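You operate a simulated robot arm through the tools that you are given. There is no shell and no other tool. Be economical: measure what you need, move in short steps, check, and stop when the job is done.

You are at the controls of a simulated robot arm. One attempt, no reset.

## Task
Run about 70 mL of green powder into the small jar with the orange foot.
Fine: stand it in the turntable's pocket, turn to FILL, go by the display, turn back to LOAD; spill none, leave the other small jars.

The check looks at the end state, three seconds after you hand in, the way a careful person would. Anything else that was tipped, shoved, dropped, spilled or broken makes it a failure.

## Robot
A 6-joint arm with a two-finger parallel gripper, fixed in place. Base frame: the origin is at the foot of the arm, x ahead of it, y to its left, z up; the work surface is at about z = 868. Lengths are in mm, angles in rad, forces in N, time in s.
With the tool pointing down near the work surface it reaches from about 240 to 640 mm from the base axis. Its first joint turns from -1.152 to 1.152 rad. Payload 2.7 kg.
The TCP is the grasp point between the finger pads, 23 mm short of the fingertips. In the tool frame z runs along the fingers and y along their closing line. The gripper opens to 94 mm. The fingers are 38 mm wide and 10 mm thick; the gripper's body (54 by 96 mm) begins 39 mm behind the TCP.
Orientation is told as [roll, pitch, yaw] about the base's x, y, z axes, in that order, counted from this pose: with the fingers straight down and closing along the base's y, the tool's x points along the base's -x, its y along +y and its z along -z.

## Interface
- The arm moves only by the tool servo_tool. Its argument "steps" is a list of rows, each an object (a shift or turn left out is 0, a gripper value left out holds the last) with "travel": the shift along the base's x, y, z in units of 20 mm (1.0 is 20 mm), a list of three; "turn": the turn, a rotation vector about the base's x, y, z in units of 5 degrees (1.0 is 5 degrees), a list of three; "claw": the finger opening in mm, from 0 to 94. In form: [{"travel": [dx, dy, dz], "turn": [rx, ry, rz], "claw": claw}, ...]. A call has 1 to 8 rows; each row shifts and turns the commanded pose from where the row before left it. A call with a number of a shift or a turn outside -1 to 1 is refused whole. A row lasts 0.2 s, in which the tool goes at most 50 mm and 0.15 rad; a call with a longer step from one row to the next is refused whole, and so is a gripper value outside its range. A pose out of reach is approached as far as the arm can. The call stops where the force on the tool passes 40 N (or 10 N more than at its start, if that is more) or the arm is blocked; 0.2 s more then pass. Each finger travels about 45 mm/s and halts on what it meets, pressing with about 41 N; the grip force reading is that of the motor and also rises with nothing between the fingers. The clock runs only during rows and for 0.2 s after the last one: add rows that do not move to give the fingers time. The reply holds the time, the measured pose of the TCP, the force on the tool along the base axes, the opening and the grip force, in the units named above and with some noise, with the torque about the TCP (base axes, N m) and any sound that the robot's microphone picked up.
- Cameras (640 x 400 px; columns grow to the right, rows downward): "scene" is fixed at [67.2, -423.4, 1414.6]; the picture's right is [0.85, -0.52, 0.00], its down [-0.25, -0.41, -0.88] and it looks along [0.46, 0.75, -0.48] (base axes); focal length 338 px, centre (320, 200). "wrist" rides on the gripper at [87, 16, -75] in the tool frame; the picture's right is [-0.18, 0.98, 0.00], its down [-0.58, -0.11, -0.81] and it looks along [-0.79, -0.15, 0.59] (tool axes); focal length 243 px, centre (320, 200). There is no depth. A picture from a camera that has moved, and an enlarged one, comes with that camera's place and axes in the base frame and with its lens.
- camera(camera): a new picture of that camera. The clock stands still meanwhile.
- zoom(camera, box): a new picture of the part [left, top, right, bottom] of that camera's present view, enlarged. The clock stands still meanwhile.
- finish_job(): hands the job in; it is judged then, once.

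Work in short steps. Places have to be worked out from the pictures, the camera data and where the tool is seen: move nearer, look again, correct. Check each grasp and each placing, and mend what went wrong. You have 120 turns and 68 pictures in all, those below and enlarged ones among them. Open the gripper and draw the arm clear of the work before you hand the job in, unless the task says otherwise; then end with one line.

The tools are called after ">>>" as name(argument=value, ...) on one line, values as JSON. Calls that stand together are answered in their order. servo_tool: Moves the arm, as the interface text tells. Its arguments: {"type":"object","properties":{"steps":{"type":"array"}},"required":["steps"]} The other tools are called the same way: camera (camera) takes a picture; zoom (camera, box) takes an enlarged picture of a part of a camera's view; finish_job () hands the job in.

At the start:

```text
time_s: 0.0
ee_pos: [371.2, 95.0, 1262.0]
ee_rot: [0.002, -0.001, 0.001]
force: [0.5, -0.1, -0.7]
ft_torque: [0.01, 0.0, -0.01]
width: 93.7
grip_force: 0.1
```

scene: 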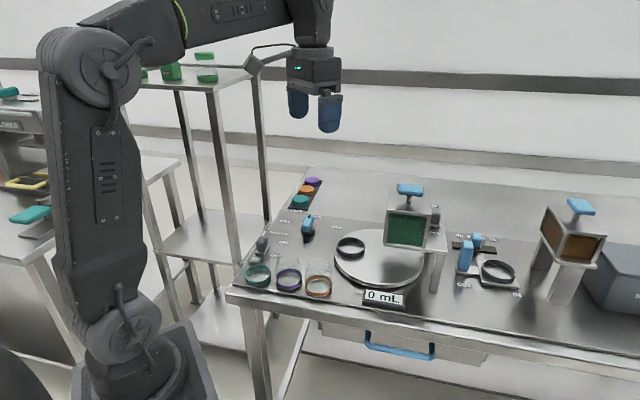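
wrist: 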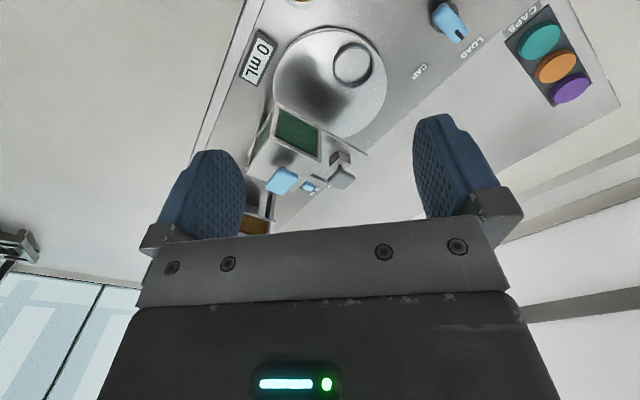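

I'll look closely at the work area first: jars, turntable, controls and labels.

>>> zoom(camera="scene", box=[230, 170, 390, 310])

>>> zoom(camera="scene", box=[370, 170, 530, 310])

>>> zoom(camera="wrist", box=[220, 0, 540, 200])

```text
2.86 times, centred on (310, 240) of scene
camera zoom: at [67.2, -423.4, 1414.6], right [0.85, -0.52, 0.0], down [-0.25, -0.41, -0.88], along [0.46, 0.75, -0.48], focal length 964 px, centre (349, 86)
```

zoom: 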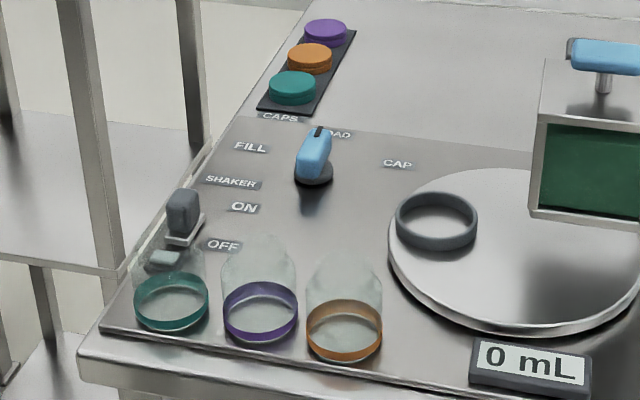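

```text
2.86 times, centred on (450, 240) of scene
camera zoom: at [67.2, -423.4, 1414.6], right [0.85, -0.52, 0.0], down [-0.25, -0.41, -0.88], along [0.46, 0.75, -0.48], focal length 964 px, centre (-51, 86)
```

zoom: 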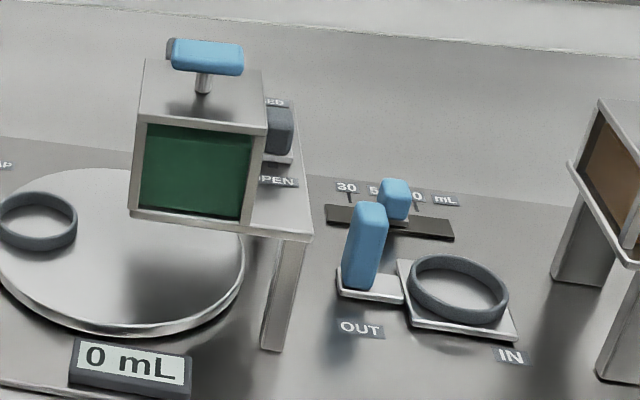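

```text
2.00 times, centred on (380, 100) of wrist
camera zoom: at [281.6, 110.1, 1335.4], right [0.18, 0.98, 0.0], down [0.58, -0.11, 0.81], along [0.79, -0.15, -0.59], focal length 485 px, centre (200, 400)
```

zoom: 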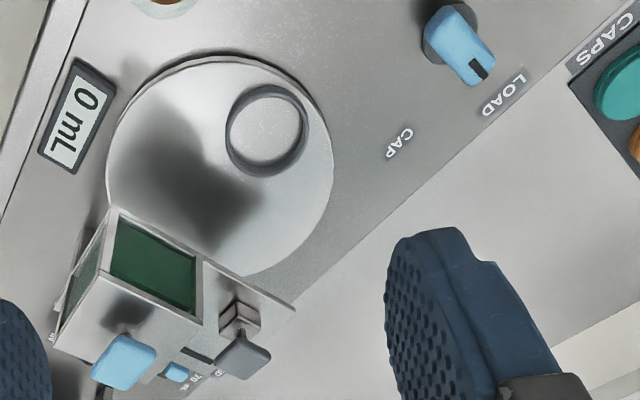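

The knob pointer sits on LOAD, and FILL is about 60° counter-clockwise from it. Next I'll look closely at the hopper's gate control and the shaker switch.

>>> zoom(camera="scene", box=[380, 175, 460, 225])

>>> zoom(camera="wrist", box=[240, 90, 400, 230])

>>> zoom(camera="scene", box=[235, 205, 325, 260])

```text
8.00 times, centred on (420, 200) of scene
camera zoom: at [67.2, -423.4, 1414.6], right [0.85, -0.52, 0.0], down [-0.25, -0.41, -0.88], along [0.46, 0.75, -0.48], focal length 2701 px, centre (-480, 200)
```

zoom: 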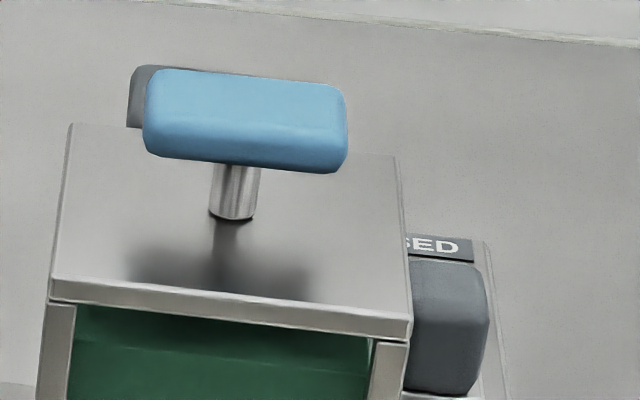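

```text
2.86 times, centred on (320, 160) of wrist
camera zoom: at [281.6, 110.1, 1335.4], right [0.18, 0.98, 0.0], down [0.58, -0.11, 0.81], along [0.79, -0.15, -0.59], focal length 693 px, centre (320, 314)
```

zoom: 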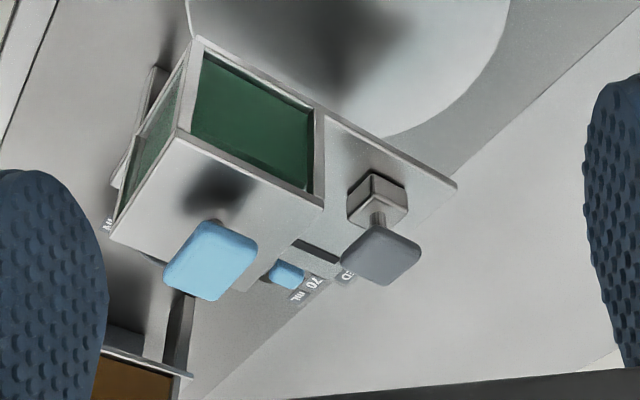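

```text
7.11 times, centred on (280, 232) of scene
camera zoom: at [67.2, -423.4, 1414.6], right [0.85, -0.52, 0.0], down [-0.25, -0.41, -0.88], along [0.46, 0.75, -0.48], focal length 2401 px, centre (604, -31)
```

zoom: 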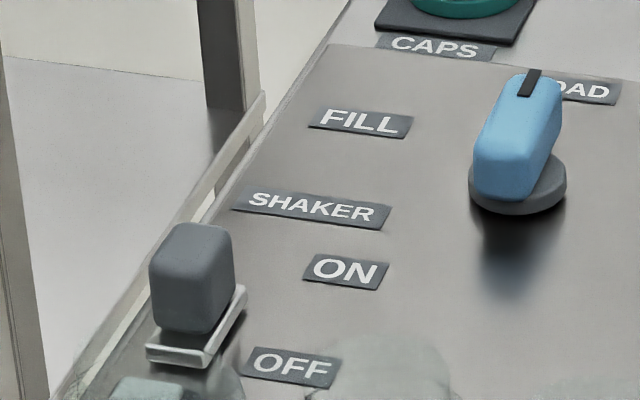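

The gate control is hidden here, so I'll move the wrist camera nearer to the hopper for a better angle.

>>> servo_tool(steps=[{"travel": [0.5, -1, 0.2]}, {"travel": [0.5, -1, 0.2]}, {"travel": [0.5, -1, 0.2]}, {"travel": [0.5, -1, 0.2]}, {"travel": [0.5, -1, 0.2]}, {"travel": [0.5, -1, 0.2]}, {"travel": [0.5, -1, 0.2]}])

>>> camera(camera="wrist")

```text
time_s: 1.6
ee_pos: [440.6, -45.4, 1288.3]
ee_rot: [0.001, -0.002, 0.001]
force: [1.1, 0.0, 0.6]
ft_torque: [-0.01, -0.01, -0.01]
width: 94.0
grip_force: 0.1
```

```text
59 pictures are left
camera wrist: at [352.7, -29.2, 1363.1], right [0.18, 0.98, 0.0], down [0.58, -0.11, 0.81], along [0.79, -0.15, -0.59], focal length 243 px, centre (320, 200)
```

wrist: 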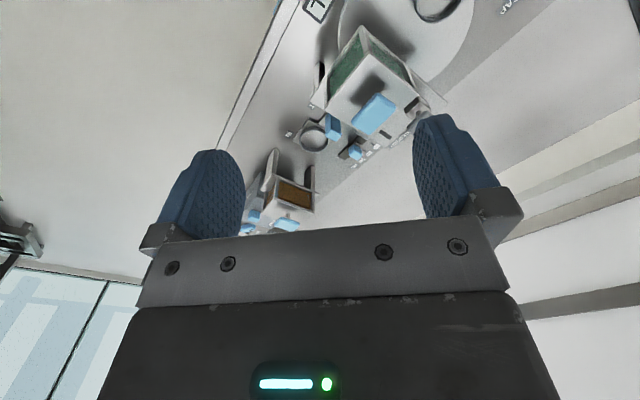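

>>> zoom(camera="wrist", box=[290, 0, 480, 180])

>>> camera(camera="scene")

```text
2.22 times, centred on (385, 90) of wrist
camera zoom: at [352.7, -29.2, 1363.1], right [0.18, 0.98, 0.0], down [0.58, -0.11, 0.81], along [0.79, -0.15, -0.59], focal length 539 px, centre (176, 444)
```

zoom: 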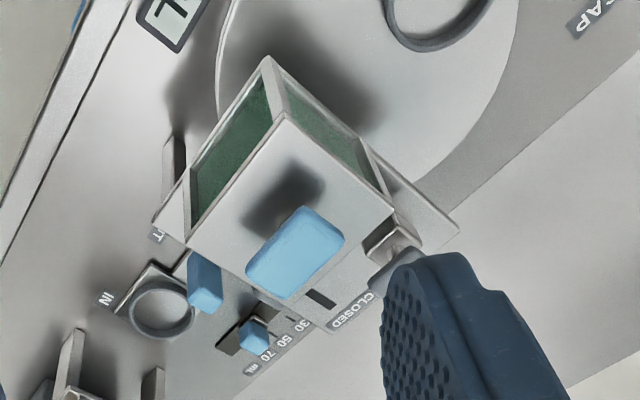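

```text
57 pictures are left
```

scene: 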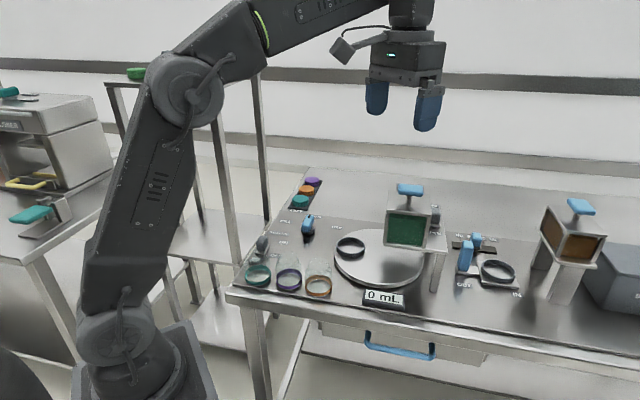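

There appears to be a gate slider on the hopper's right, but it's hidden from this side. I'll swing the tool round so the camera looks along +y.

>>> servo_tool(steps=[{"travel": [0.4, -0.25, 0], "turn": [0, 0, 1]}, {"travel": [0.4, -0.25, 0], "turn": [0, 0, 1]}, {"travel": [0.4, -0.25, 0], "turn": [0, 0, 1]}, {"travel": [0.4, -0.25, 0], "turn": [0, 0, 1]}, {"travel": [0.4, -0.25, 0], "turn": [0, 0, 1]}, {"travel": [0.4, -0.25, 0], "turn": [0, 0, 1]}, {"travel": [0.4, -0.25, 0], "turn": [0, 0, 1]}, {"travel": [0.4, -0.25, 0], "turn": [0, 0, 1]}])

>>> servo_tool(steps=[{"travel": [0.4, -0.25, 0], "turn": [0, 0, 1]}, {"travel": [0.4, -0.25, 0], "turn": [0, 0, 1]}, {"travel": [0.4, -0.25, 0], "turn": [0, 0, 1]}, {"travel": [0.4, -0.25, 0], "turn": [0, 0, 1]}, {"travel": [0.4, -0.25, 0], "turn": [0, 0, 1]}, {"travel": [0.4, -0.25, 0], "turn": [0, 0, 1]}, {"travel": [0.4, -0.25, 0], "turn": [0, 0, 1]}, {"travel": [0.4, -0.25, 0], "turn": [0, 0, 1]}])

>>> camera(camera="wrist")

```text
time_s: 3.4
ee_pos: [491.3, -82.7, 1274.5]
ee_rot: [0.0, -0.002, 0.7]
force: [-0.7, 0.1, -0.2]
ft_torque: [0.0, -0.01, 0.01]
width: 93.8
grip_force: 0.1
out of reach, approached as far as the arm can: row 6, 7, 8
```

```text
time_s: 5.2
ee_pos: [516.1, -116.6, 1241.5]
ee_rot: [-0.001, -0.001, 1.4]
force: [-0.1, -0.3, -1.1]
ft_torque: [-0.02, -0.01, 0.0]
width: 94.1
grip_force: 0.0
out of reach, approached as far as the arm can: row 1, 2, 3, 4, 5, 6, 7, 8
```

```text
56 pictures are left
camera wrist: at [483.7, -199.2, 1316.7], right [-0.94, 0.35, 0.0], down [0.21, 0.55, 0.81], along [0.28, 0.76, -0.59], focal length 243 px, centre (320, 200)
```

wrist: 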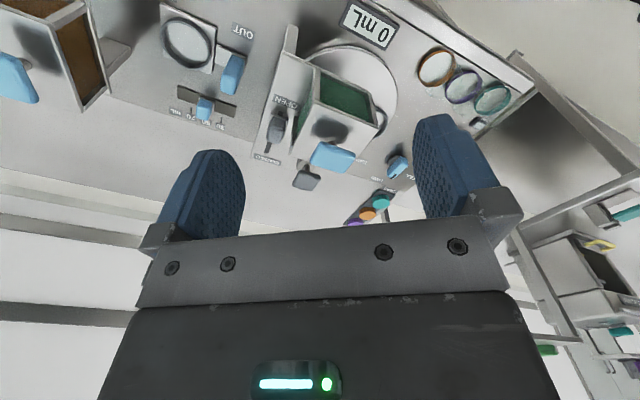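

>>> zoom(camera="wrist", box=[220, 50, 420, 200])

>>> zoom(camera="wrist", box=[380, 30, 540, 150])

```text
2.67 times, centred on (320, 125) of wrist
camera zoom: at [483.7, -199.2, 1316.7], right [-0.94, 0.35, 0.0], down [0.21, 0.55, 0.81], along [0.28, 0.76, -0.59], focal length 647 px, centre (320, 400)
```

zoom: 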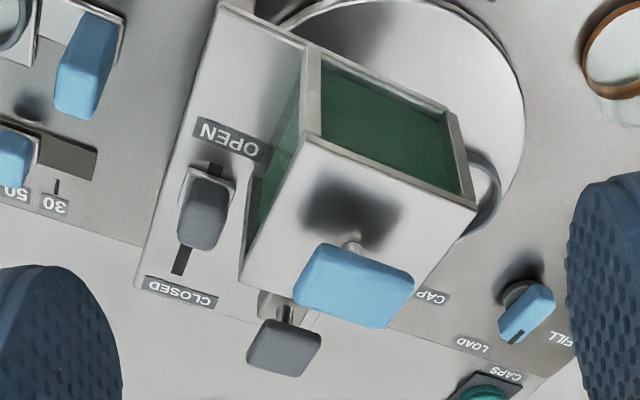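

```text
3.33 times, centred on (460, 90) of wrist
camera zoom: at [483.7, -199.2, 1316.7], right [-0.94, 0.35, 0.0], down [0.21, 0.55, 0.81], along [0.28, 0.76, -0.59], focal length 809 px, centre (-147, 567)
```

zoom: 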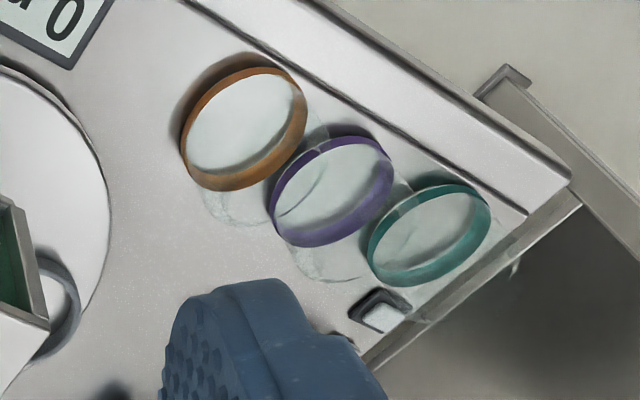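

The gate slider runs in a slot between OPEN and CLOSED on the hopper plate. I put the orange jar at about (363, 73), in a row running along (-0.7, 0.7). I'll swing back with the fingers closing across that row.

>>> servo_tool(steps=[{"travel": [-0.8, 0.8, 0], "turn": [0, 0, -1]}, {"travel": [-0.8, 0.8, 0], "turn": [0, 0, -1]}, {"travel": [-0.8, 0.8, 0], "turn": [0, 0, -1]}, {"travel": [-0.8, 0.8, 0], "turn": [0, 0, -1]}, {"travel": [-0.8, 0.8, 0], "turn": [0, 0, -1]}, {"travel": [-0.8, 0.8, 0], "turn": [0, 0, -1]}, {"travel": [-0.8, 0.8, 0], "turn": [0, 0, -1]}, {"travel": [-0.8, 0.8, 0], "turn": [0, 0, -1]}])

>>> servo_tool(steps=[{"turn": [0, 0, -1], "travel": [0, 0, -1]}, {"turn": [0, 0, -1], "travel": [0, 0, -1]}, {"turn": [0, 0, -1], "travel": [0, 0, -1]}, {"turn": [0, 0, -1], "travel": [0, 0, -1]}, {"turn": [0, 0, -1]}, {"turn": [0, 0, -1]}, {"turn": [0, 0, -1]}, {"turn": [0, 0, -1]}])

>>> servo_tool(steps=[{"turn": [0, 0, -1]}, {"turn": [0, 0, -1]}, {"turn": [0, 0, -1]}, {"turn": [0, 0, -1]}, {"turn": [0, 0, -1]}, {"turn": [0, 0, -1]}, {"turn": [0, 0, -1]}, {"turn": [0, 0, -1]}])

>>> camera(camera="wrist")

```text
time_s: 7.0
ee_pos: [387.6, 9.2, 1244.1]
ee_rot: [0.004, -0.001, 0.699]
force: [0.6, 0.2, -0.2]
ft_torque: [-0.02, 0.0, 0.0]
width: 93.8
grip_force: 0.1
```

```text
time_s: 8.8
ee_pos: [389.4, 10.3, 1163.1]
ee_rot: [0.001, -0.002, -0.001]
force: [-1.1, 0.8, -0.5]
ft_torque: [-0.03, 0.03, 0.01]
width: 94.2
grip_force: 0.2
```

```text
time_s: 10.6
ee_pos: [387.9, 10.0, 1161.9]
ee_rot: [0.003, -0.002, -0.699]
force: [0.6, 0.4, -0.2]
ft_torque: [-0.03, 0.01, -0.03]
width: 94.0
grip_force: 0.0
```

```text
53 pictures are left
camera wrist: at [331.0, 79.0, 1236.3], right [0.77, 0.63, 0.0], down [0.37, -0.46, 0.81], along [0.51, -0.62, -0.59], focal length 243 px, centre (320, 200)
```

wrist: 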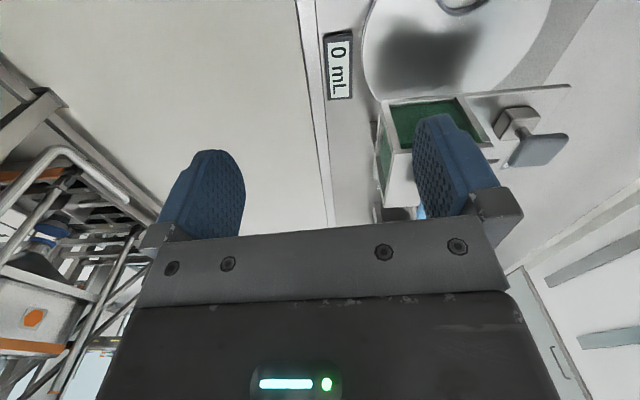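

I'll go to a point above the orange jar; from there it should sit between the fingers in the wrist view.

>>> servo_tool(steps=[{"travel": [-0.25, 0.63, 0]}, {"travel": [-0.25, 0.63, 0]}, {"travel": [-0.25, 0.63, 0]}, {"travel": [-0.25, 0.63, -1]}, {"travel": [-0.25, 0.63, -1]}, {"travel": [0, 0, -1], "turn": [0, 0, -0.8]}, {"travel": [0, 0, -1]}, {"travel": [0, 0, -1]}])

>>> servo_tool(steps=[{"travel": [0, 0, -1]}, {"travel": [0, 0, -0.5]}])

>>> camera(camera="wrist")

>>> zoom(camera="scene", box=[230, 180, 390, 320])

```text
time_s: 12.4
ee_pos: [363.3, 75.9, 1062.6]
ee_rot: [0.003, -0.002, -0.768]
force: [-0.2, 0.1, 0.2]
ft_torque: [0.0, 0.0, -0.01]
width: 93.8
grip_force: 0.0
```

```text
time_s: 13.0
ee_pos: [363.1, 74.8, 1031.1]
ee_rot: [0.001, -0.003, -0.766]
force: [-0.1, -0.4, 0.2]
ft_torque: [0.03, 0.0, -0.01]
width: 94.0
grip_force: 0.1
```

```text
52 pictures are left
camera wrist: at [310.8, 147.1, 1105.8], right [0.81, 0.58, 0.0], down [0.34, -0.48, 0.81], along [0.47, -0.66, -0.59], focal length 243 px, centre (320, 200)
```

wrist: 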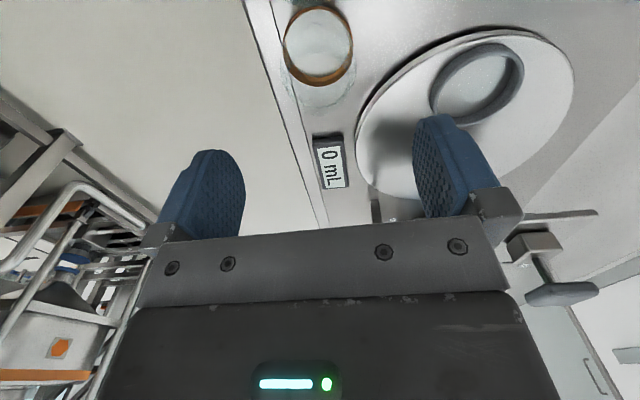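

```text
2.86 times, centred on (310, 250) of scene
camera zoom: at [67.2, -423.4, 1414.6], right [0.85, -0.52, 0.0], down [-0.25, -0.41, -0.88], along [0.46, 0.75, -0.48], focal length 964 px, centre (349, 57)
```

zoom: 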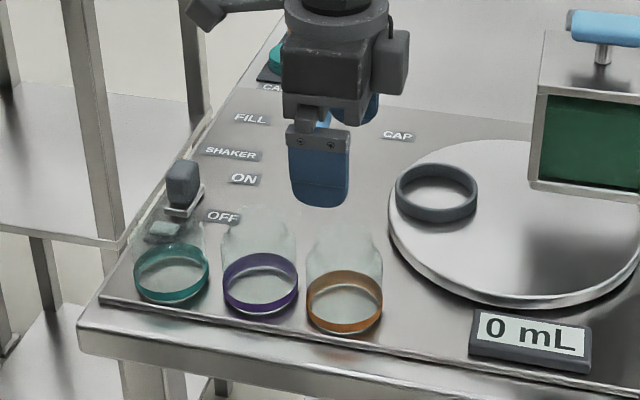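

>>> zoom(camera="wrist", box=[240, 0, 400, 120])

```text
3.33 times, centred on (320, 60) of wrist
camera zoom: at [310.8, 147.1, 1105.8], right [0.81, 0.58, 0.0], down [0.34, -0.48, 0.81], along [0.47, -0.66, -0.59], focal length 809 px, centre (320, 667)
```

zoom: 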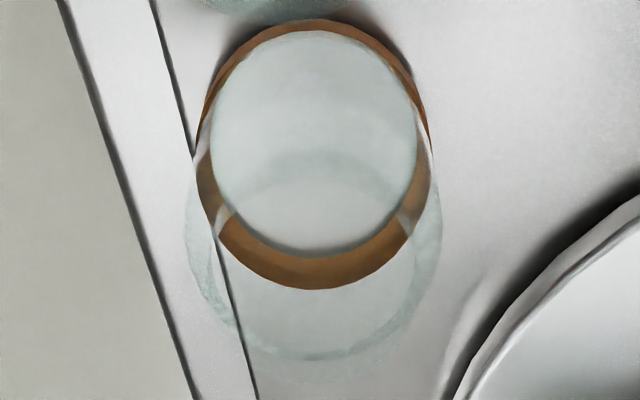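

The orange jar is centred at about (363, 72), roughly 58 mm across, with its top near z 940. I'll descend partway and check alignment before going around it.

>>> servo_tool(steps=[{"travel": [0, -0.12, -0.8]}, {"travel": [0, 0, -0.8]}, {"travel": [0, 0, -0.8]}, {"travel": [0, 0, -0.8]}])

>>> camera(camera="wrist")

```text
time_s: 14.0
ee_pos: [363.1, 71.4, 967.3]
ee_rot: [0.002, -0.002, -0.766]
force: [0.2, 0.5, 0.0]
ft_torque: [-0.04, 0.0, 0.03]
width: 94.0
grip_force: 0.0
```

```text
49 pictures are left
camera wrist: at [310.6, 143.5, 1041.0], right [0.81, 0.58, 0.0], down [0.34, -0.48, 0.81], along [0.47, -0.66, -0.59], focal length 243 px, centre (320, 200)
```

wrist: 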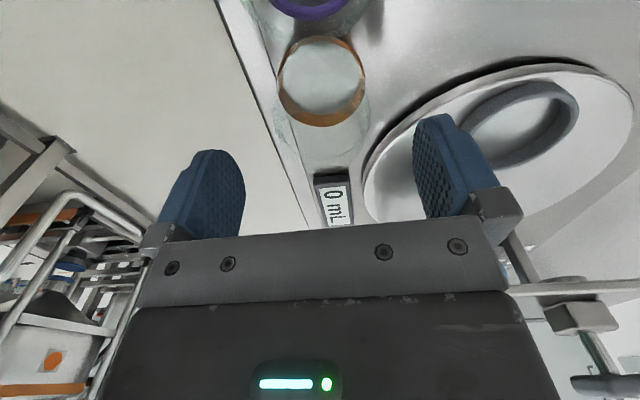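

The jar is centred between the fingers. I'll descend to z ≈ 920 and close.

>>> servo_tool(steps=[{"travel": [0, 0.05, -0.8]}, {"travel": [0, 0, -0.8]}, {"travel": [0, 0, -0.75]}])

>>> servo_tool(steps=[{"claw": 70}, {"claw": 70}, {"claw": 50}, {"claw": 50}, {"claw": 50}])

>>> camera(camera="wrist")

```text
time_s: 14.8
ee_pos: [364.1, 72.7, 920.7]
ee_rot: [0.002, -0.001, -0.766]
force: [-0.3, -0.2, -0.6]
ft_torque: [0.0, 0.02, 0.0]
width: 93.9
grip_force: 0.0
```

```text
time_s: 16.0
ee_pos: [364.3, 73.4, 920.6]
ee_rot: [0.001, -0.001, -0.767]
force: [0.3, -0.6, 1.2]
ft_torque: [-0.04, 0.0, -0.04]
width: 58.1
grip_force: 41.1
```

```text
48 pictures are left
camera wrist: at [310.9, 144.9, 995.0], right [0.81, 0.58, 0.0], down [0.34, -0.48, 0.81], along [0.47, -0.66, -0.59], focal length 243 px, centre (320, 200)
```

wrist: 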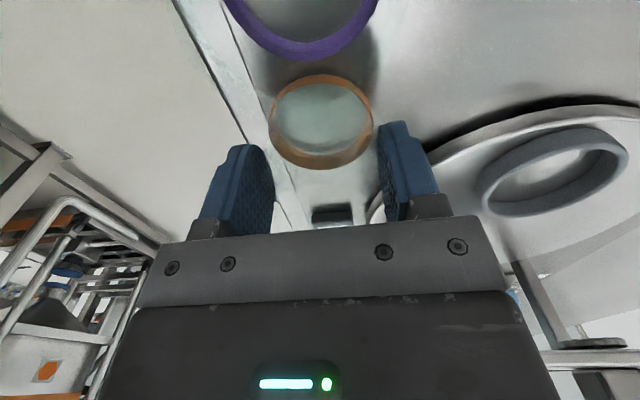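

The jar is held at 58 mm. I'll lift it clear, move towards the pocket, and measure the ring from closer.

>>> servo_tool(steps=[{"travel": [0, 0, 0.5]}, {"travel": [0, 0, 1]}, {"travel": [0, 0, 1]}, {"travel": [0, 0, 1]}])

>>> servo_tool(steps=[{"travel": [0.9, 0.45, 0]}, {"travel": [0.9, 0.45, 0]}, {"travel": [0.9, 0.45, 0]}, {"travel": [0.9, 0.45, 0]}, {"travel": [0.9, 0.45, 0]}])

>>> camera(camera="wrist")

>>> camera(camera="scene")

```text
time_s: 17.0
ee_pos: [364.0, 72.8, 991.4]
ee_rot: [0.002, -0.002, -0.766]
force: [0.9, -0.3, -0.6]
ft_torque: [0.0, 0.0, -0.01]
width: 50.2
grip_force: 0.0
```

```text
time_s: 18.2
ee_pos: [453.8, 118.7, 991.9]
ee_rot: [0.002, -0.002, -0.767]
force: [-0.2, 0.0, 0.1]
ft_torque: [-0.01, 0.02, 0.01]
width: 50.0
grip_force: 0.1
```

```text
47 pictures are left
camera wrist: at [401.1, 189.8, 1065.7], right [0.81, 0.58, 0.0], down [0.34, -0.48, 0.81], along [0.47, -0.66, -0.59], focal length 243 px, centre (320, 200)
```

wrist: 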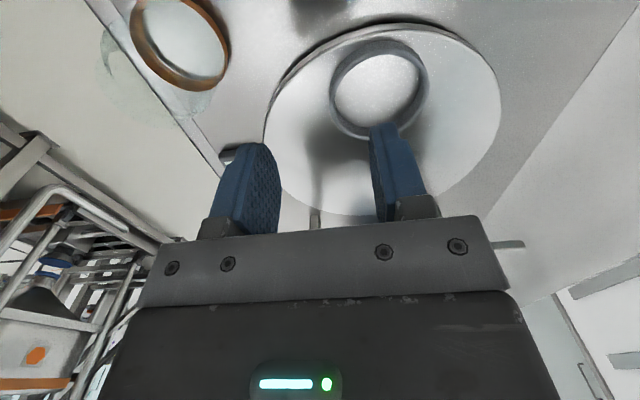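

```text
46 pictures are left
```

scene: 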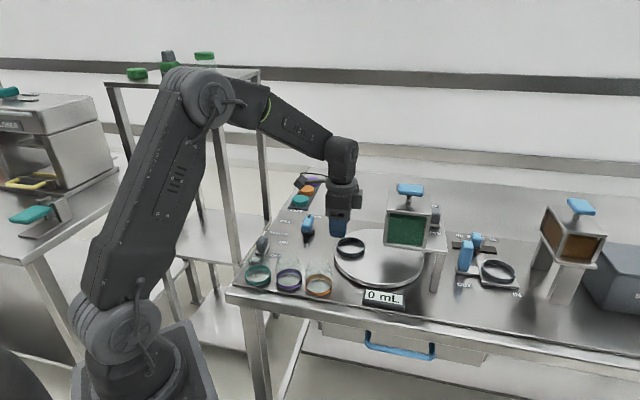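

The fingers went to 50 mm, so the jar slipped out on the lift and looks to be still standing in place. I'll inspect its shape and position.

>>> zoom(camera="scene", box=[235, 240, 345, 310])

>>> zoom(camera="wrist", box=[80, 0, 280, 130])

```text
5.71 times, centred on (290, 275) of scene
camera zoom: at [67.2, -423.4, 1414.6], right [0.85, -0.52, 0.0], down [-0.25, -0.41, -0.88], along [0.46, 0.75, -0.48], focal length 1929 px, centre (491, -229)
```

zoom: 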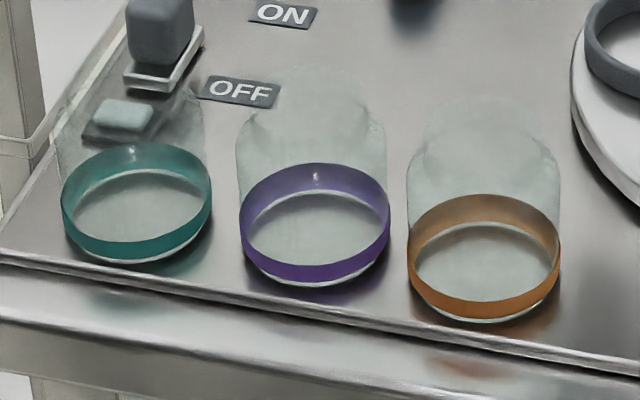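

```text
3.08 times, centred on (180, 65) of wrist
camera zoom: at [401.1, 189.8, 1065.7], right [0.81, 0.58, 0.0], down [0.34, -0.48, 0.81], along [0.47, -0.66, -0.59], focal length 746 px, centre (751, 615)
```

zoom: 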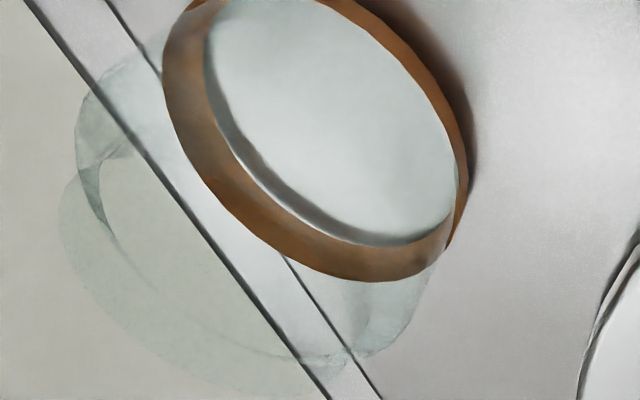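

The jar is still standing. Its straight body only reaches about z 913, so the pads caught the shoulder. I'll go back over it, re-measure, and grip lower.

>>> servo_tool(steps=[{"travel": [-0.9, -0.45, 0], "claw": 94}, {"travel": [-0.9, -0.45, 0]}, {"travel": [-0.9, -0.45, 0]}, {"travel": [-0.9, -0.45, 0]}, {"travel": [-0.9, -0.45, 0]}])

>>> zoom(camera="wrist", box=[200, 0, 440, 200])

```text
time_s: 19.4
ee_pos: [362.2, 73.9, 990.7]
ee_rot: [0.002, -0.001, -0.765]
force: [-0.5, 0.0, 0.1]
ft_torque: [0.01, -0.04, -0.03]
width: 93.9
grip_force: 0.0
```

```text
2.00 times, centred on (320, 100) of wrist
camera zoom: at [309.7, 144.7, 1064.3], right [0.81, 0.58, 0.0], down [0.34, -0.48, 0.81], along [0.47, -0.66, -0.59], focal length 485 px, centre (320, 400)
```

zoom: 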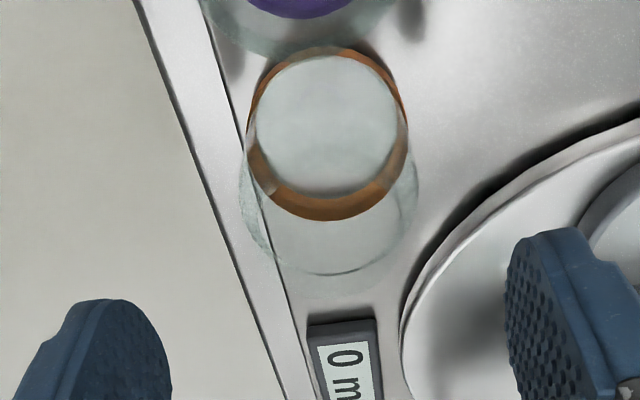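

The jar is at (364, 74). I'll descend to z ≈ 908 and grip.

>>> servo_tool(steps=[{"travel": [0.07, 0, -0.8]}, {"travel": [0, 0, -0.8]}, {"travel": [0, 0, -0.8]}, {"travel": [0, 0, -0.8]}, {"travel": [0, 0, -0.6]}, {"travel": [0, 0, -0.35]}])

>>> servo_tool(steps=[{"claw": 70}, {"claw": 70}, {"claw": 40}, {"claw": 40}, {"claw": 40}, {"claw": 40}])

>>> servo_tool(steps=[{"travel": [0, 0, 0.2]}, {"travel": [0, 0, 0.2]}, {"travel": [0, 0, 0.2]}, {}])

```text
time_s: 20.8
ee_pos: [363.7, 72.9, 906.7]
ee_rot: [0.0, -0.001, -0.765]
force: [0.3, -0.4, -0.1]
ft_torque: [0.02, -0.01, 0.0]
width: 94.0
grip_force: 0.1
```

```text
time_s: 22.2
ee_pos: [365.7, 72.2, 907.8]
ee_rot: [0.003, 0.0, -0.766]
force: [1.5, -0.3, -0.6]
ft_torque: [-0.04, 0.01, -0.01]
width: 58.0
grip_force: 40.6
```

```text
time_s: 23.2
ee_pos: [364.6, 73.1, 921.4]
ee_rot: [0.002, -0.004, -0.766]
force: [-0.6, 1.0, -1.6]
ft_torque: [0.01, 0.01, -0.02]
width: 58.2
grip_force: 41.1
```

The grip held at 58 mm over a 13 mm lift. I'll continue slowly upward and check.

>>> servo_tool(steps=[{"travel": [0, 0, 0.4]}, {"travel": [0, 0, 0.5]}, {"travel": [0, 0, 0.5]}, {"travel": [0, 0, 0.5]}, {"travel": [0, 0, 0.5]}, {"travel": [0, 0, 0.4]}, {}])

>>> zoom(camera="scene", box=[230, 180, 390, 310])

```text
time_s: 24.8
ee_pos: [365.1, 73.0, 975.9]
ee_rot: [0.002, -0.002, -0.766]
force: [-0.5, -0.6, -0.6]
ft_torque: [-0.01, 0.02, -0.01]
width: 58.0
grip_force: 41.2
```

```text
3.08 times, centred on (310, 245) of scene
camera zoom: at [67.2, -423.4, 1414.6], right [0.85, -0.52, 0.0], down [-0.25, -0.41, -0.88], along [0.46, 0.75, -0.48], focal length 1039 px, centre (351, 62)
```

zoom: 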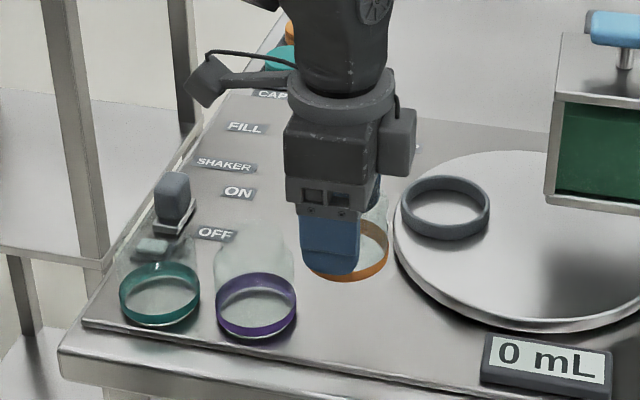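

It's held firmly. I'll move near the pocket at z ≈ 985 and look down at the ring.

>>> servo_tool(steps=[{"travel": [0.6, 0.3, 0.5]}, {"travel": [0.8, 0.4, 0]}, {"travel": [0.8, 0.4, 0]}, {"travel": [0.8, 0.4, 0]}, {"travel": [0.8, 0.4, 0]}, {"travel": [0.8, 0.4, 0]}, {"travel": [0.6, 0.3, 0]}, {}])

>>> camera(camera="wrist")

```text
time_s: 26.6
ee_pos: [467.9, 125.0, 985.9]
ee_rot: [0.002, -0.001, -0.766]
force: [-0.6, -0.5, -0.8]
ft_torque: [-0.03, 0.0, -0.04]
width: 58.0
grip_force: 41.2
```

```text
41 pictures are left
camera wrist: at [416.0, 197.7, 1060.3], right [0.81, 0.58, 0.0], down [0.34, -0.48, 0.81], along [0.47, -0.66, -0.59], focal length 243 px, centre (320, 200)
```

wrist: 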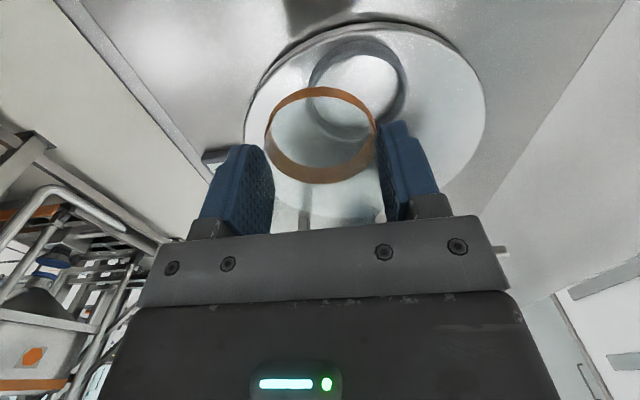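

>>> zoom(camera="wrist", box=[230, 10, 470, 200])

```text
2.11 times, centred on (350, 105) of wrist
camera zoom: at [416.0, 197.7, 1060.3], right [0.81, 0.58, 0.0], down [0.34, -0.48, 0.81], along [0.47, -0.66, -0.59], focal length 511 px, centre (257, 400)
```

zoom: 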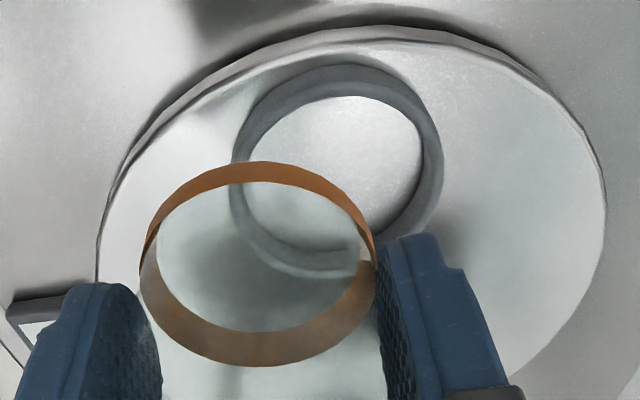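

The pocket's inside diameter is about 64 mm against a jar foot of about 60 mm, and I put it near (494, 134). I'll move over it, lower to just above the ring, and check concentricity.

>>> servo_tool(steps=[{"travel": [0.44, 0.15, 0]}, {"travel": [0.44, 0.15, 0]}, {"travel": [0.44, 0.13, -0.5]}, {"travel": [0, 0, -0.6]}, {}])

>>> zoom(camera="wrist", box=[230, 60, 430, 220])

>>> zoom(camera="scene", box=[310, 200, 430, 290])

```text
time_s: 27.8
ee_pos: [494.7, 133.1, 964.0]
ee_rot: [0.001, -0.001, -0.766]
force: [0.0, -0.1, -0.8]
ft_torque: [-0.01, 0.0, -0.02]
width: 58.1
grip_force: 40.7
```

```text
2.50 times, centred on (330, 140) of wrist
camera zoom: at [441.9, 205.1, 1037.9], right [0.81, 0.58, 0.0], down [0.34, -0.48, 0.81], along [0.47, -0.66, -0.59], focal length 606 px, centre (295, 350)
```

zoom: 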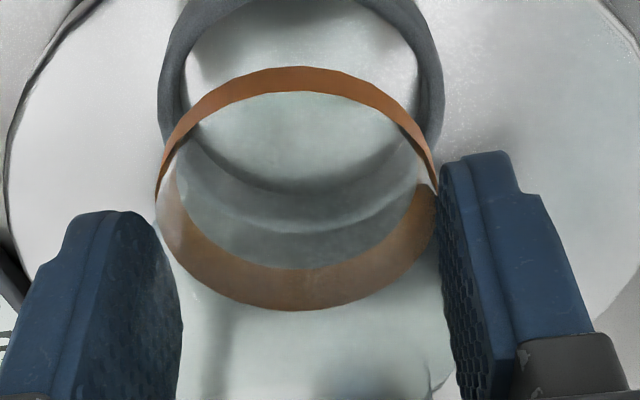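

```text
4.44 times, centred on (370, 245) of scene
camera zoom: at [67.2, -423.4, 1414.6], right [0.85, -0.52, 0.0], down [-0.25, -0.41, -0.88], along [0.46, 0.75, -0.48], focal length 1500 px, centre (98, 0)
```

zoom: 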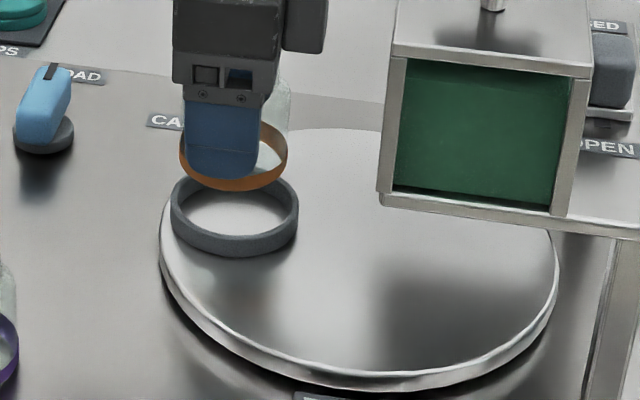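

>>> zoom(camera="wrist", box=[250, 20, 410, 180])

```text
2.50 times, centred on (330, 100) of wrist
camera zoom: at [441.9, 205.1, 1037.9], right [0.81, 0.58, 0.0], down [0.34, -0.48, 0.81], along [0.47, -0.66, -0.59], focal length 606 px, centre (295, 450)
```

zoom: 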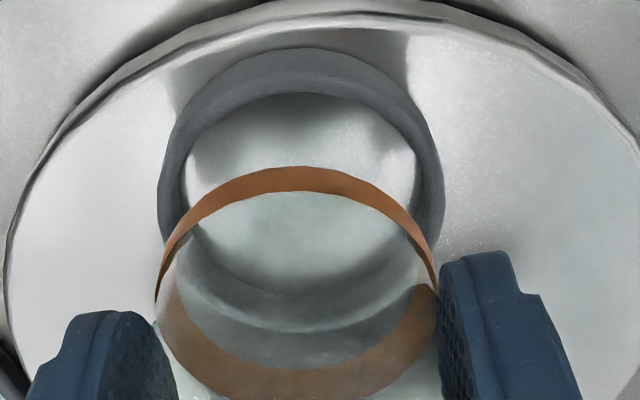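

Solving the ring's edges in this view puts its centre near (497, 130.5), with the floor near z 885, rim near z 901 and inner radius 32 mm. I'll correct by a few mm and lower to just above the rim.

>>> servo_tool(steps=[{"travel": [0.12, -0.13, 0]}, {"travel": [0, 0, -0.4]}, {"travel": [0, 0, -0.4]}, {}])

>>> zoom(camera="wrist", box=[240, 20, 400, 180])

>>> zoom(camera="scene", box=[330, 220, 380, 265])

```text
time_s: 28.8
ee_pos: [497.0, 130.6, 948.2]
ee_rot: [0.002, -0.002, -0.767]
force: [0.2, 0.7, -1.5]
ft_torque: [0.0, -0.02, 0.04]
width: 58.0
grip_force: 41.0
```

```text
2.50 times, centred on (320, 100) of wrist
camera zoom: at [444.4, 202.5, 1022.1], right [0.81, 0.58, 0.0], down [0.34, -0.48, 0.81], along [0.47, -0.66, -0.59], focal length 606 px, centre (320, 450)
```

zoom: 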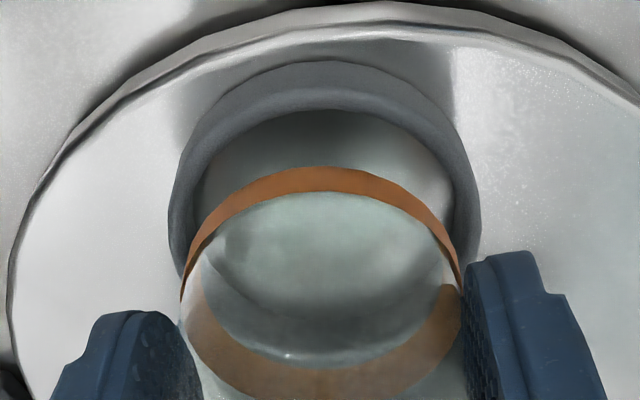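

```text
8.89 times, centred on (355, 242) of scene
camera zoom: at [67.2, -423.4, 1414.6], right [0.85, -0.52, 0.0], down [-0.25, -0.41, -0.88], along [0.46, 0.75, -0.48], focal length 3001 px, centre (9, -178)
```

zoom: 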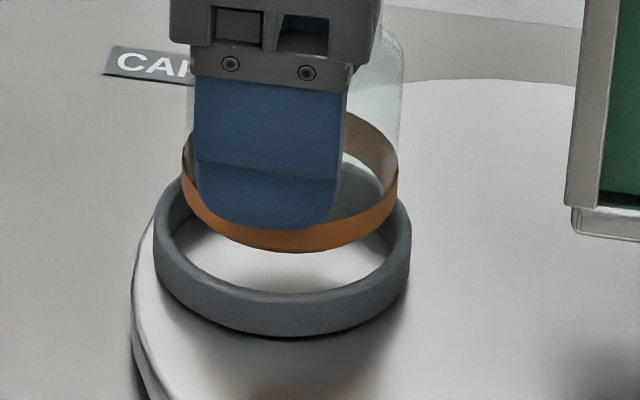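

The close scene view shows the jar about 2 mm to the right of the ring's axis. I'll shift it by (-1, +2), lower 6 mm and look again.

>>> servo_tool(steps=[{"travel": [-0.05, 0.1, 0]}, {"travel": [0, 0, -0.3]}, {}])

>>> zoom(camera="scene", box=[330, 220, 380, 265])

>>> zoom(camera="wrist", box=[240, 20, 400, 180])

```text
time_s: 29.6
ee_pos: [497.0, 131.5, 940.4]
ee_rot: [0.003, -0.002, -0.766]
force: [-0.2, 0.5, -1.2]
ft_torque: [0.03, 0.0, -0.01]
width: 57.9
grip_force: 41.4
```

```text
8.89 times, centred on (355, 242) of scene
camera zoom: at [67.2, -423.4, 1414.6], right [0.85, -0.52, 0.0], down [-0.25, -0.41, -0.88], along [0.46, 0.75, -0.48], focal length 3001 px, centre (9, -178)
```

zoom: 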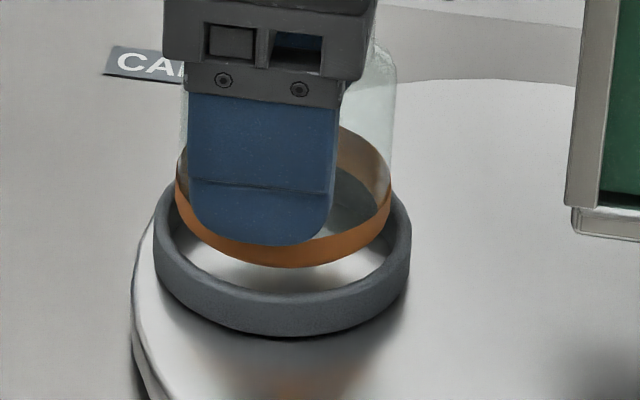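

```text
2.50 times, centred on (320, 100) of wrist
camera zoom: at [443.7, 204.2, 1016.2], right [0.81, 0.58, 0.0], down [0.34, -0.48, 0.81], along [0.47, -0.66, -0.59], focal length 606 px, centre (320, 450)
```

zoom: 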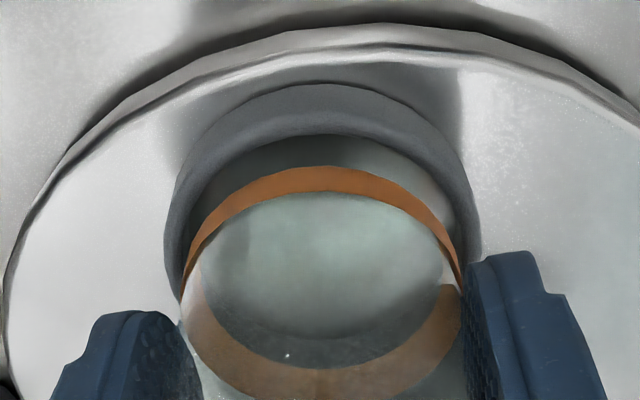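

Jar and ring now line up in both views. I'll lower gently, watching the force.

>>> servo_tool(steps=[{"travel": [0, 0, -0.2]}, {"travel": [0, 0, -0.2]}, {"travel": [0, 0, -0.15]}, {}])

>>> zoom(camera="scene", box=[330, 220, 380, 265])

```text
time_s: 30.6
ee_pos: [496.1, 133.3, 932.4]
ee_rot: [0.0, -0.001, -0.768]
force: [0.0, 0.3, -1.0]
ft_torque: [0.01, 0.0, -0.01]
width: 58.1
grip_force: 40.8
```

```text
8.89 times, centred on (355, 242) of scene
camera zoom: at [67.2, -423.4, 1414.6], right [0.85, -0.52, 0.0], down [-0.25, -0.41, -0.88], along [0.46, 0.75, -0.48], focal length 3001 px, centre (9, -178)
```

zoom: 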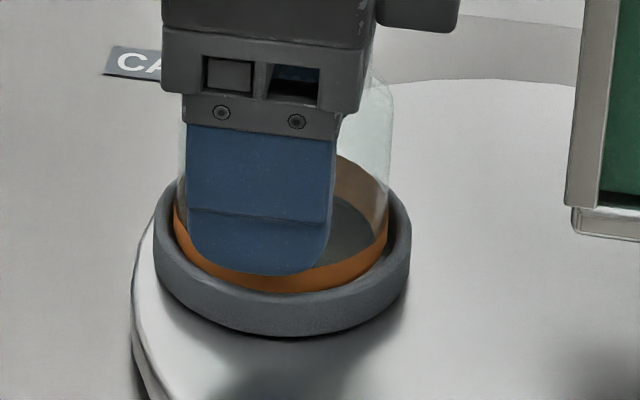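

It's aligned and at the rim. I'll continue down until contact.

>>> servo_tool(steps=[{"travel": [0, 0, -0.15]}, {"travel": [0, 0, -0.15]}, {}])

>>> zoom(camera="scene", box=[330, 220, 380, 265])

```text
time_s: 31.4
ee_pos: [496.2, 132.7, 925.7]
ee_rot: [0.002, -0.002, -0.767]
force: [-1.2, 0.1, 5.2]
ft_torque: [-0.08, 0.19, -0.06]
width: 58.1
grip_force: 41.2
```

```text
8.89 times, centred on (355, 242) of scene
camera zoom: at [67.1, -423.4, 1414.6], right [0.85, -0.52, 0.0], down [-0.25, -0.41, -0.88], along [0.46, 0.75, -0.48], focal length 3001 px, centre (9, -178)
```

zoom: 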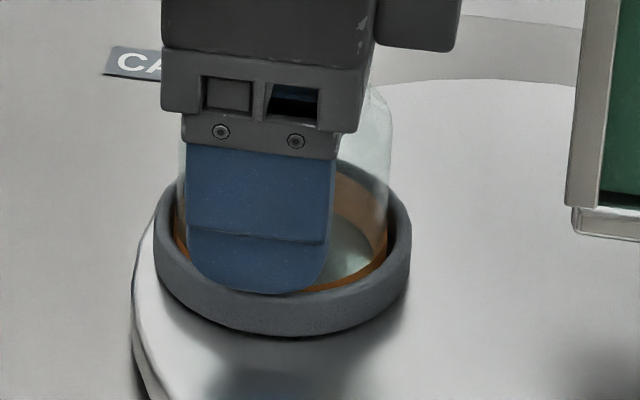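

The jar is inside the ring with a contact force of 5 N. I'll press another 1.5 mm to see whether that's the floor.

>>> servo_tool(steps=[{"travel": [0, 0, -0.08]}, {}])

```text
time_s: 32.0
ee_pos: [497.5, 134.4, 926.1]
ee_rot: [0.006, -0.003, -0.767]
force: [-7.3, 3.5, 32.0]
ft_torque: [0.03, 0.99, -0.14]
width: 58.1
grip_force: 40.3
```

That's a stiff contact, so the jar is seated. I'll ease back, open, and lift straight off.

>>> servo_tool(steps=[{"travel": [0, 0, 0.08]}, {"claw": 66}, {"claw": 80}, {"claw": 80}, {}])

>>> servo_tool(steps=[{"travel": [0, 0, 0.5]}, {"travel": [0, 0, 1]}, {"travel": [0, 0, 1]}, {"travel": [0, 0, 1]}, {"travel": [0, 0, 1]}])

>>> zoom(camera="scene", box=[290, 190, 410, 290])

>>> camera(camera="wrist")

```text
time_s: 33.2
ee_pos: [496.4, 132.2, 922.7]
ee_rot: [0.0, -0.001, -0.766]
force: [-1.3, 0.1, -0.2]
ft_torque: [0.02, -0.02, 0.0]
width: 80.3
grip_force: 0.0
```

```text
time_s: 34.4
ee_pos: [497.1, 132.5, 1016.7]
ee_rot: [0.001, -0.001, -0.765]
force: [-0.1, -0.3, -0.3]
ft_torque: [0.02, -0.05, -0.02]
width: 80.0
grip_force: 0.0
```

```text
4.00 times, centred on (350, 240) of scene
camera zoom: at [67.2, -423.4, 1414.6], right [0.85, -0.52, 0.0], down [-0.25, -0.41, -0.88], along [0.46, 0.75, -0.48], focal length 1350 px, centre (200, 40)
```

zoom: 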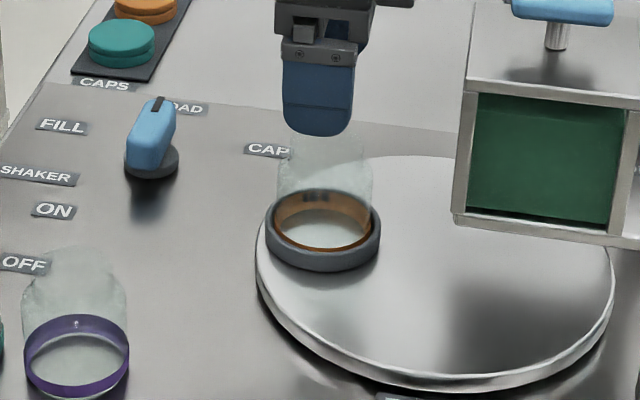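

```text
29 pictures are left
camera wrist: at [444.2, 203.7, 1090.6], right [0.81, 0.58, 0.0], down [0.34, -0.48, 0.81], along [0.47, -0.66, -0.59], focal length 243 px, centre (320, 200)
```

wrist: 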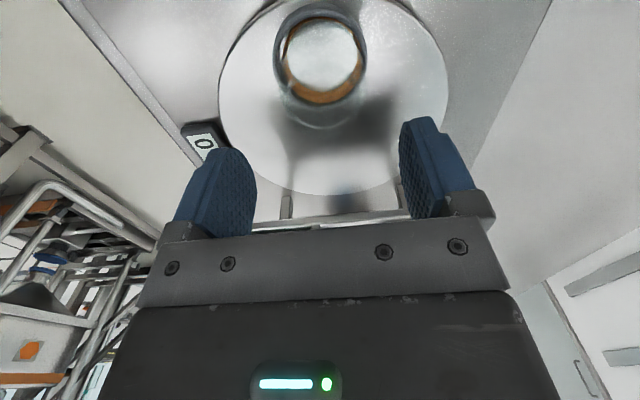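

The jar is seated upright in the pocket. Next is the knob: I'll move above it at about (459, 284), turning the tool 90° so the fingers straddle the bar.

>>> servo_tool(steps=[{"travel": [-0.25, 1, 0.5], "turn": [0, 0, 1]}, {"travel": [-0.25, 1, 0.5], "turn": [0, 0, 1]}, {"travel": [-0.25, 1, 0], "turn": [0, 0, 1]}, {"travel": [-0.25, 1, 0], "turn": [0, 0, 1]}, {"travel": [-0.25, 1, 0], "turn": [0, 0, 1]}, {"travel": [-0.25, 1, 0], "turn": [0, 0, 1]}, {"travel": [-0.25, 1, 0], "turn": [0, 0, 1]}, {"travel": [-0.15, 0.6, 0], "turn": [0, 0, 1]}])

>>> servo_tool(steps=[{"turn": [0, 0, 1]}, {"turn": [0, 0, 1]}, {"turn": [0, 0, 1]}, {"turn": [0, 0, 1]}, {"turn": [0, 0, 1]}, {"turn": [0, 0, 1]}, {"turn": [0, 0, 1]}, {"turn": [0, 0, 1]}])

>>> camera(camera="wrist")

```text
time_s: 36.2
ee_pos: [457.8, 285.3, 1034.9]
ee_rot: [0.0, -0.002, -0.067]
force: [-0.4, 0.5, -0.3]
ft_torque: [0.0, 0.0, 0.02]
width: 80.1
grip_force: 0.1
```

```text
time_s: 38.0
ee_pos: [457.9, 285.1, 1035.0]
ee_rot: [0.003, -0.002, 0.632]
force: [-0.5, 0.2, 0.8]
ft_torque: [0.03, 0.01, 0.04]
width: 79.9
grip_force: 0.1
```

```text
28 pictures are left
camera wrist: at [377.7, 247.1, 1109.1], right [-0.43, 0.9, 0.0], down [0.53, 0.25, 0.81], along [0.73, 0.35, -0.59], focal length 243 px, centre (320, 200)
```

wrist: 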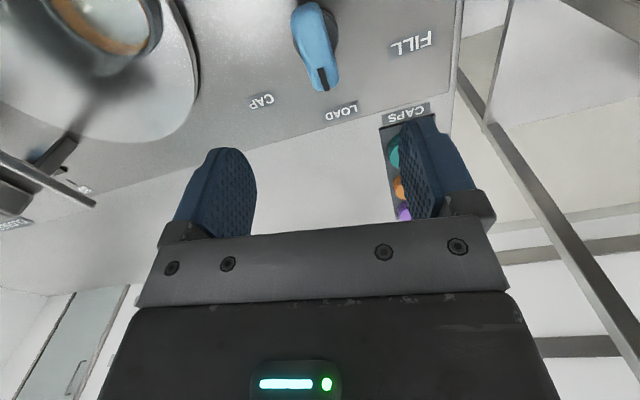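

The bar's centre is about (455, 282), pointing about 42°. I'll align and descend partway to check.

>>> servo_tool(steps=[{"travel": [-0.15, -0.15, -1], "turn": [0, 0, 1]}, {"travel": [0, 0, -1], "turn": [0, 0, 0.1]}, {"travel": [0, 0, -1]}, {"travel": [0, 0, -1]}, {}])

>>> camera(camera="wrist")

```text
time_s: 39.2
ee_pos: [455.1, 281.8, 954.7]
ee_rot: [0.001, -0.002, 0.725]
force: [0.5, 0.4, 0.4]
ft_torque: [-0.01, 0.04, -0.05]
width: 79.8
grip_force: 0.0
```

```text
27 pictures are left
camera wrist: at [378.5, 236.0, 1029.3], right [-0.51, 0.86, 0.0], down [0.51, 0.3, 0.81], along [0.69, 0.42, -0.59], focal length 243 px, centre (320, 200)
```

wrist: 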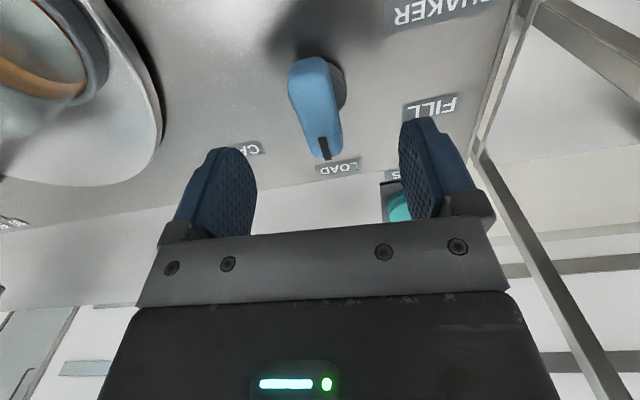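

Alignment is good. I'll lower around the bar and close.

>>> servo_tool(steps=[{"travel": [0, 0, -0.9]}, {"travel": [0, 0, -0.9]}, {"travel": [0, 0, -0.7]}, {}])

>>> servo_tool(steps=[{"claw": 60}, {"claw": 40}, {"claw": 25}, {"claw": 10}, {"claw": 10}, {"claw": 10}])

>>> zoom(camera="scene", box=[250, 170, 370, 260])

```text
time_s: 40.2
ee_pos: [456.0, 281.3, 903.8]
ee_rot: [0.002, -0.003, 0.727]
force: [0.3, -0.2, 0.2]
ft_torque: [0.01, 0.04, 0.0]
width: 79.8
grip_force: 0.0
```

```text
time_s: 41.6
ee_pos: [458.0, 281.2, 906.0]
ee_rot: [-0.001, 0.001, 0.725]
force: [7.4, -11.8, -0.3]
ft_torque: [-0.41, -0.12, 0.03]
width: 23.8
grip_force: 45.2
```

```text
4.44 times, centred on (310, 215) of scene
camera zoom: at [67.4, -423.7, 1414.5], right [0.85, -0.52, 0.0], down [-0.25, -0.41, -0.88], along [0.46, 0.75, -0.48], focal length 1500 px, centre (364, 133)
```

zoom: 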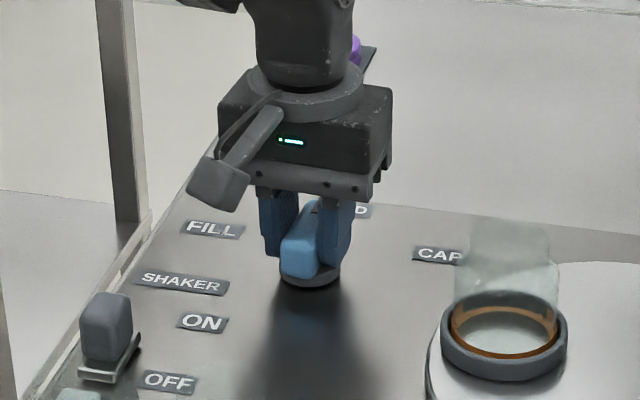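

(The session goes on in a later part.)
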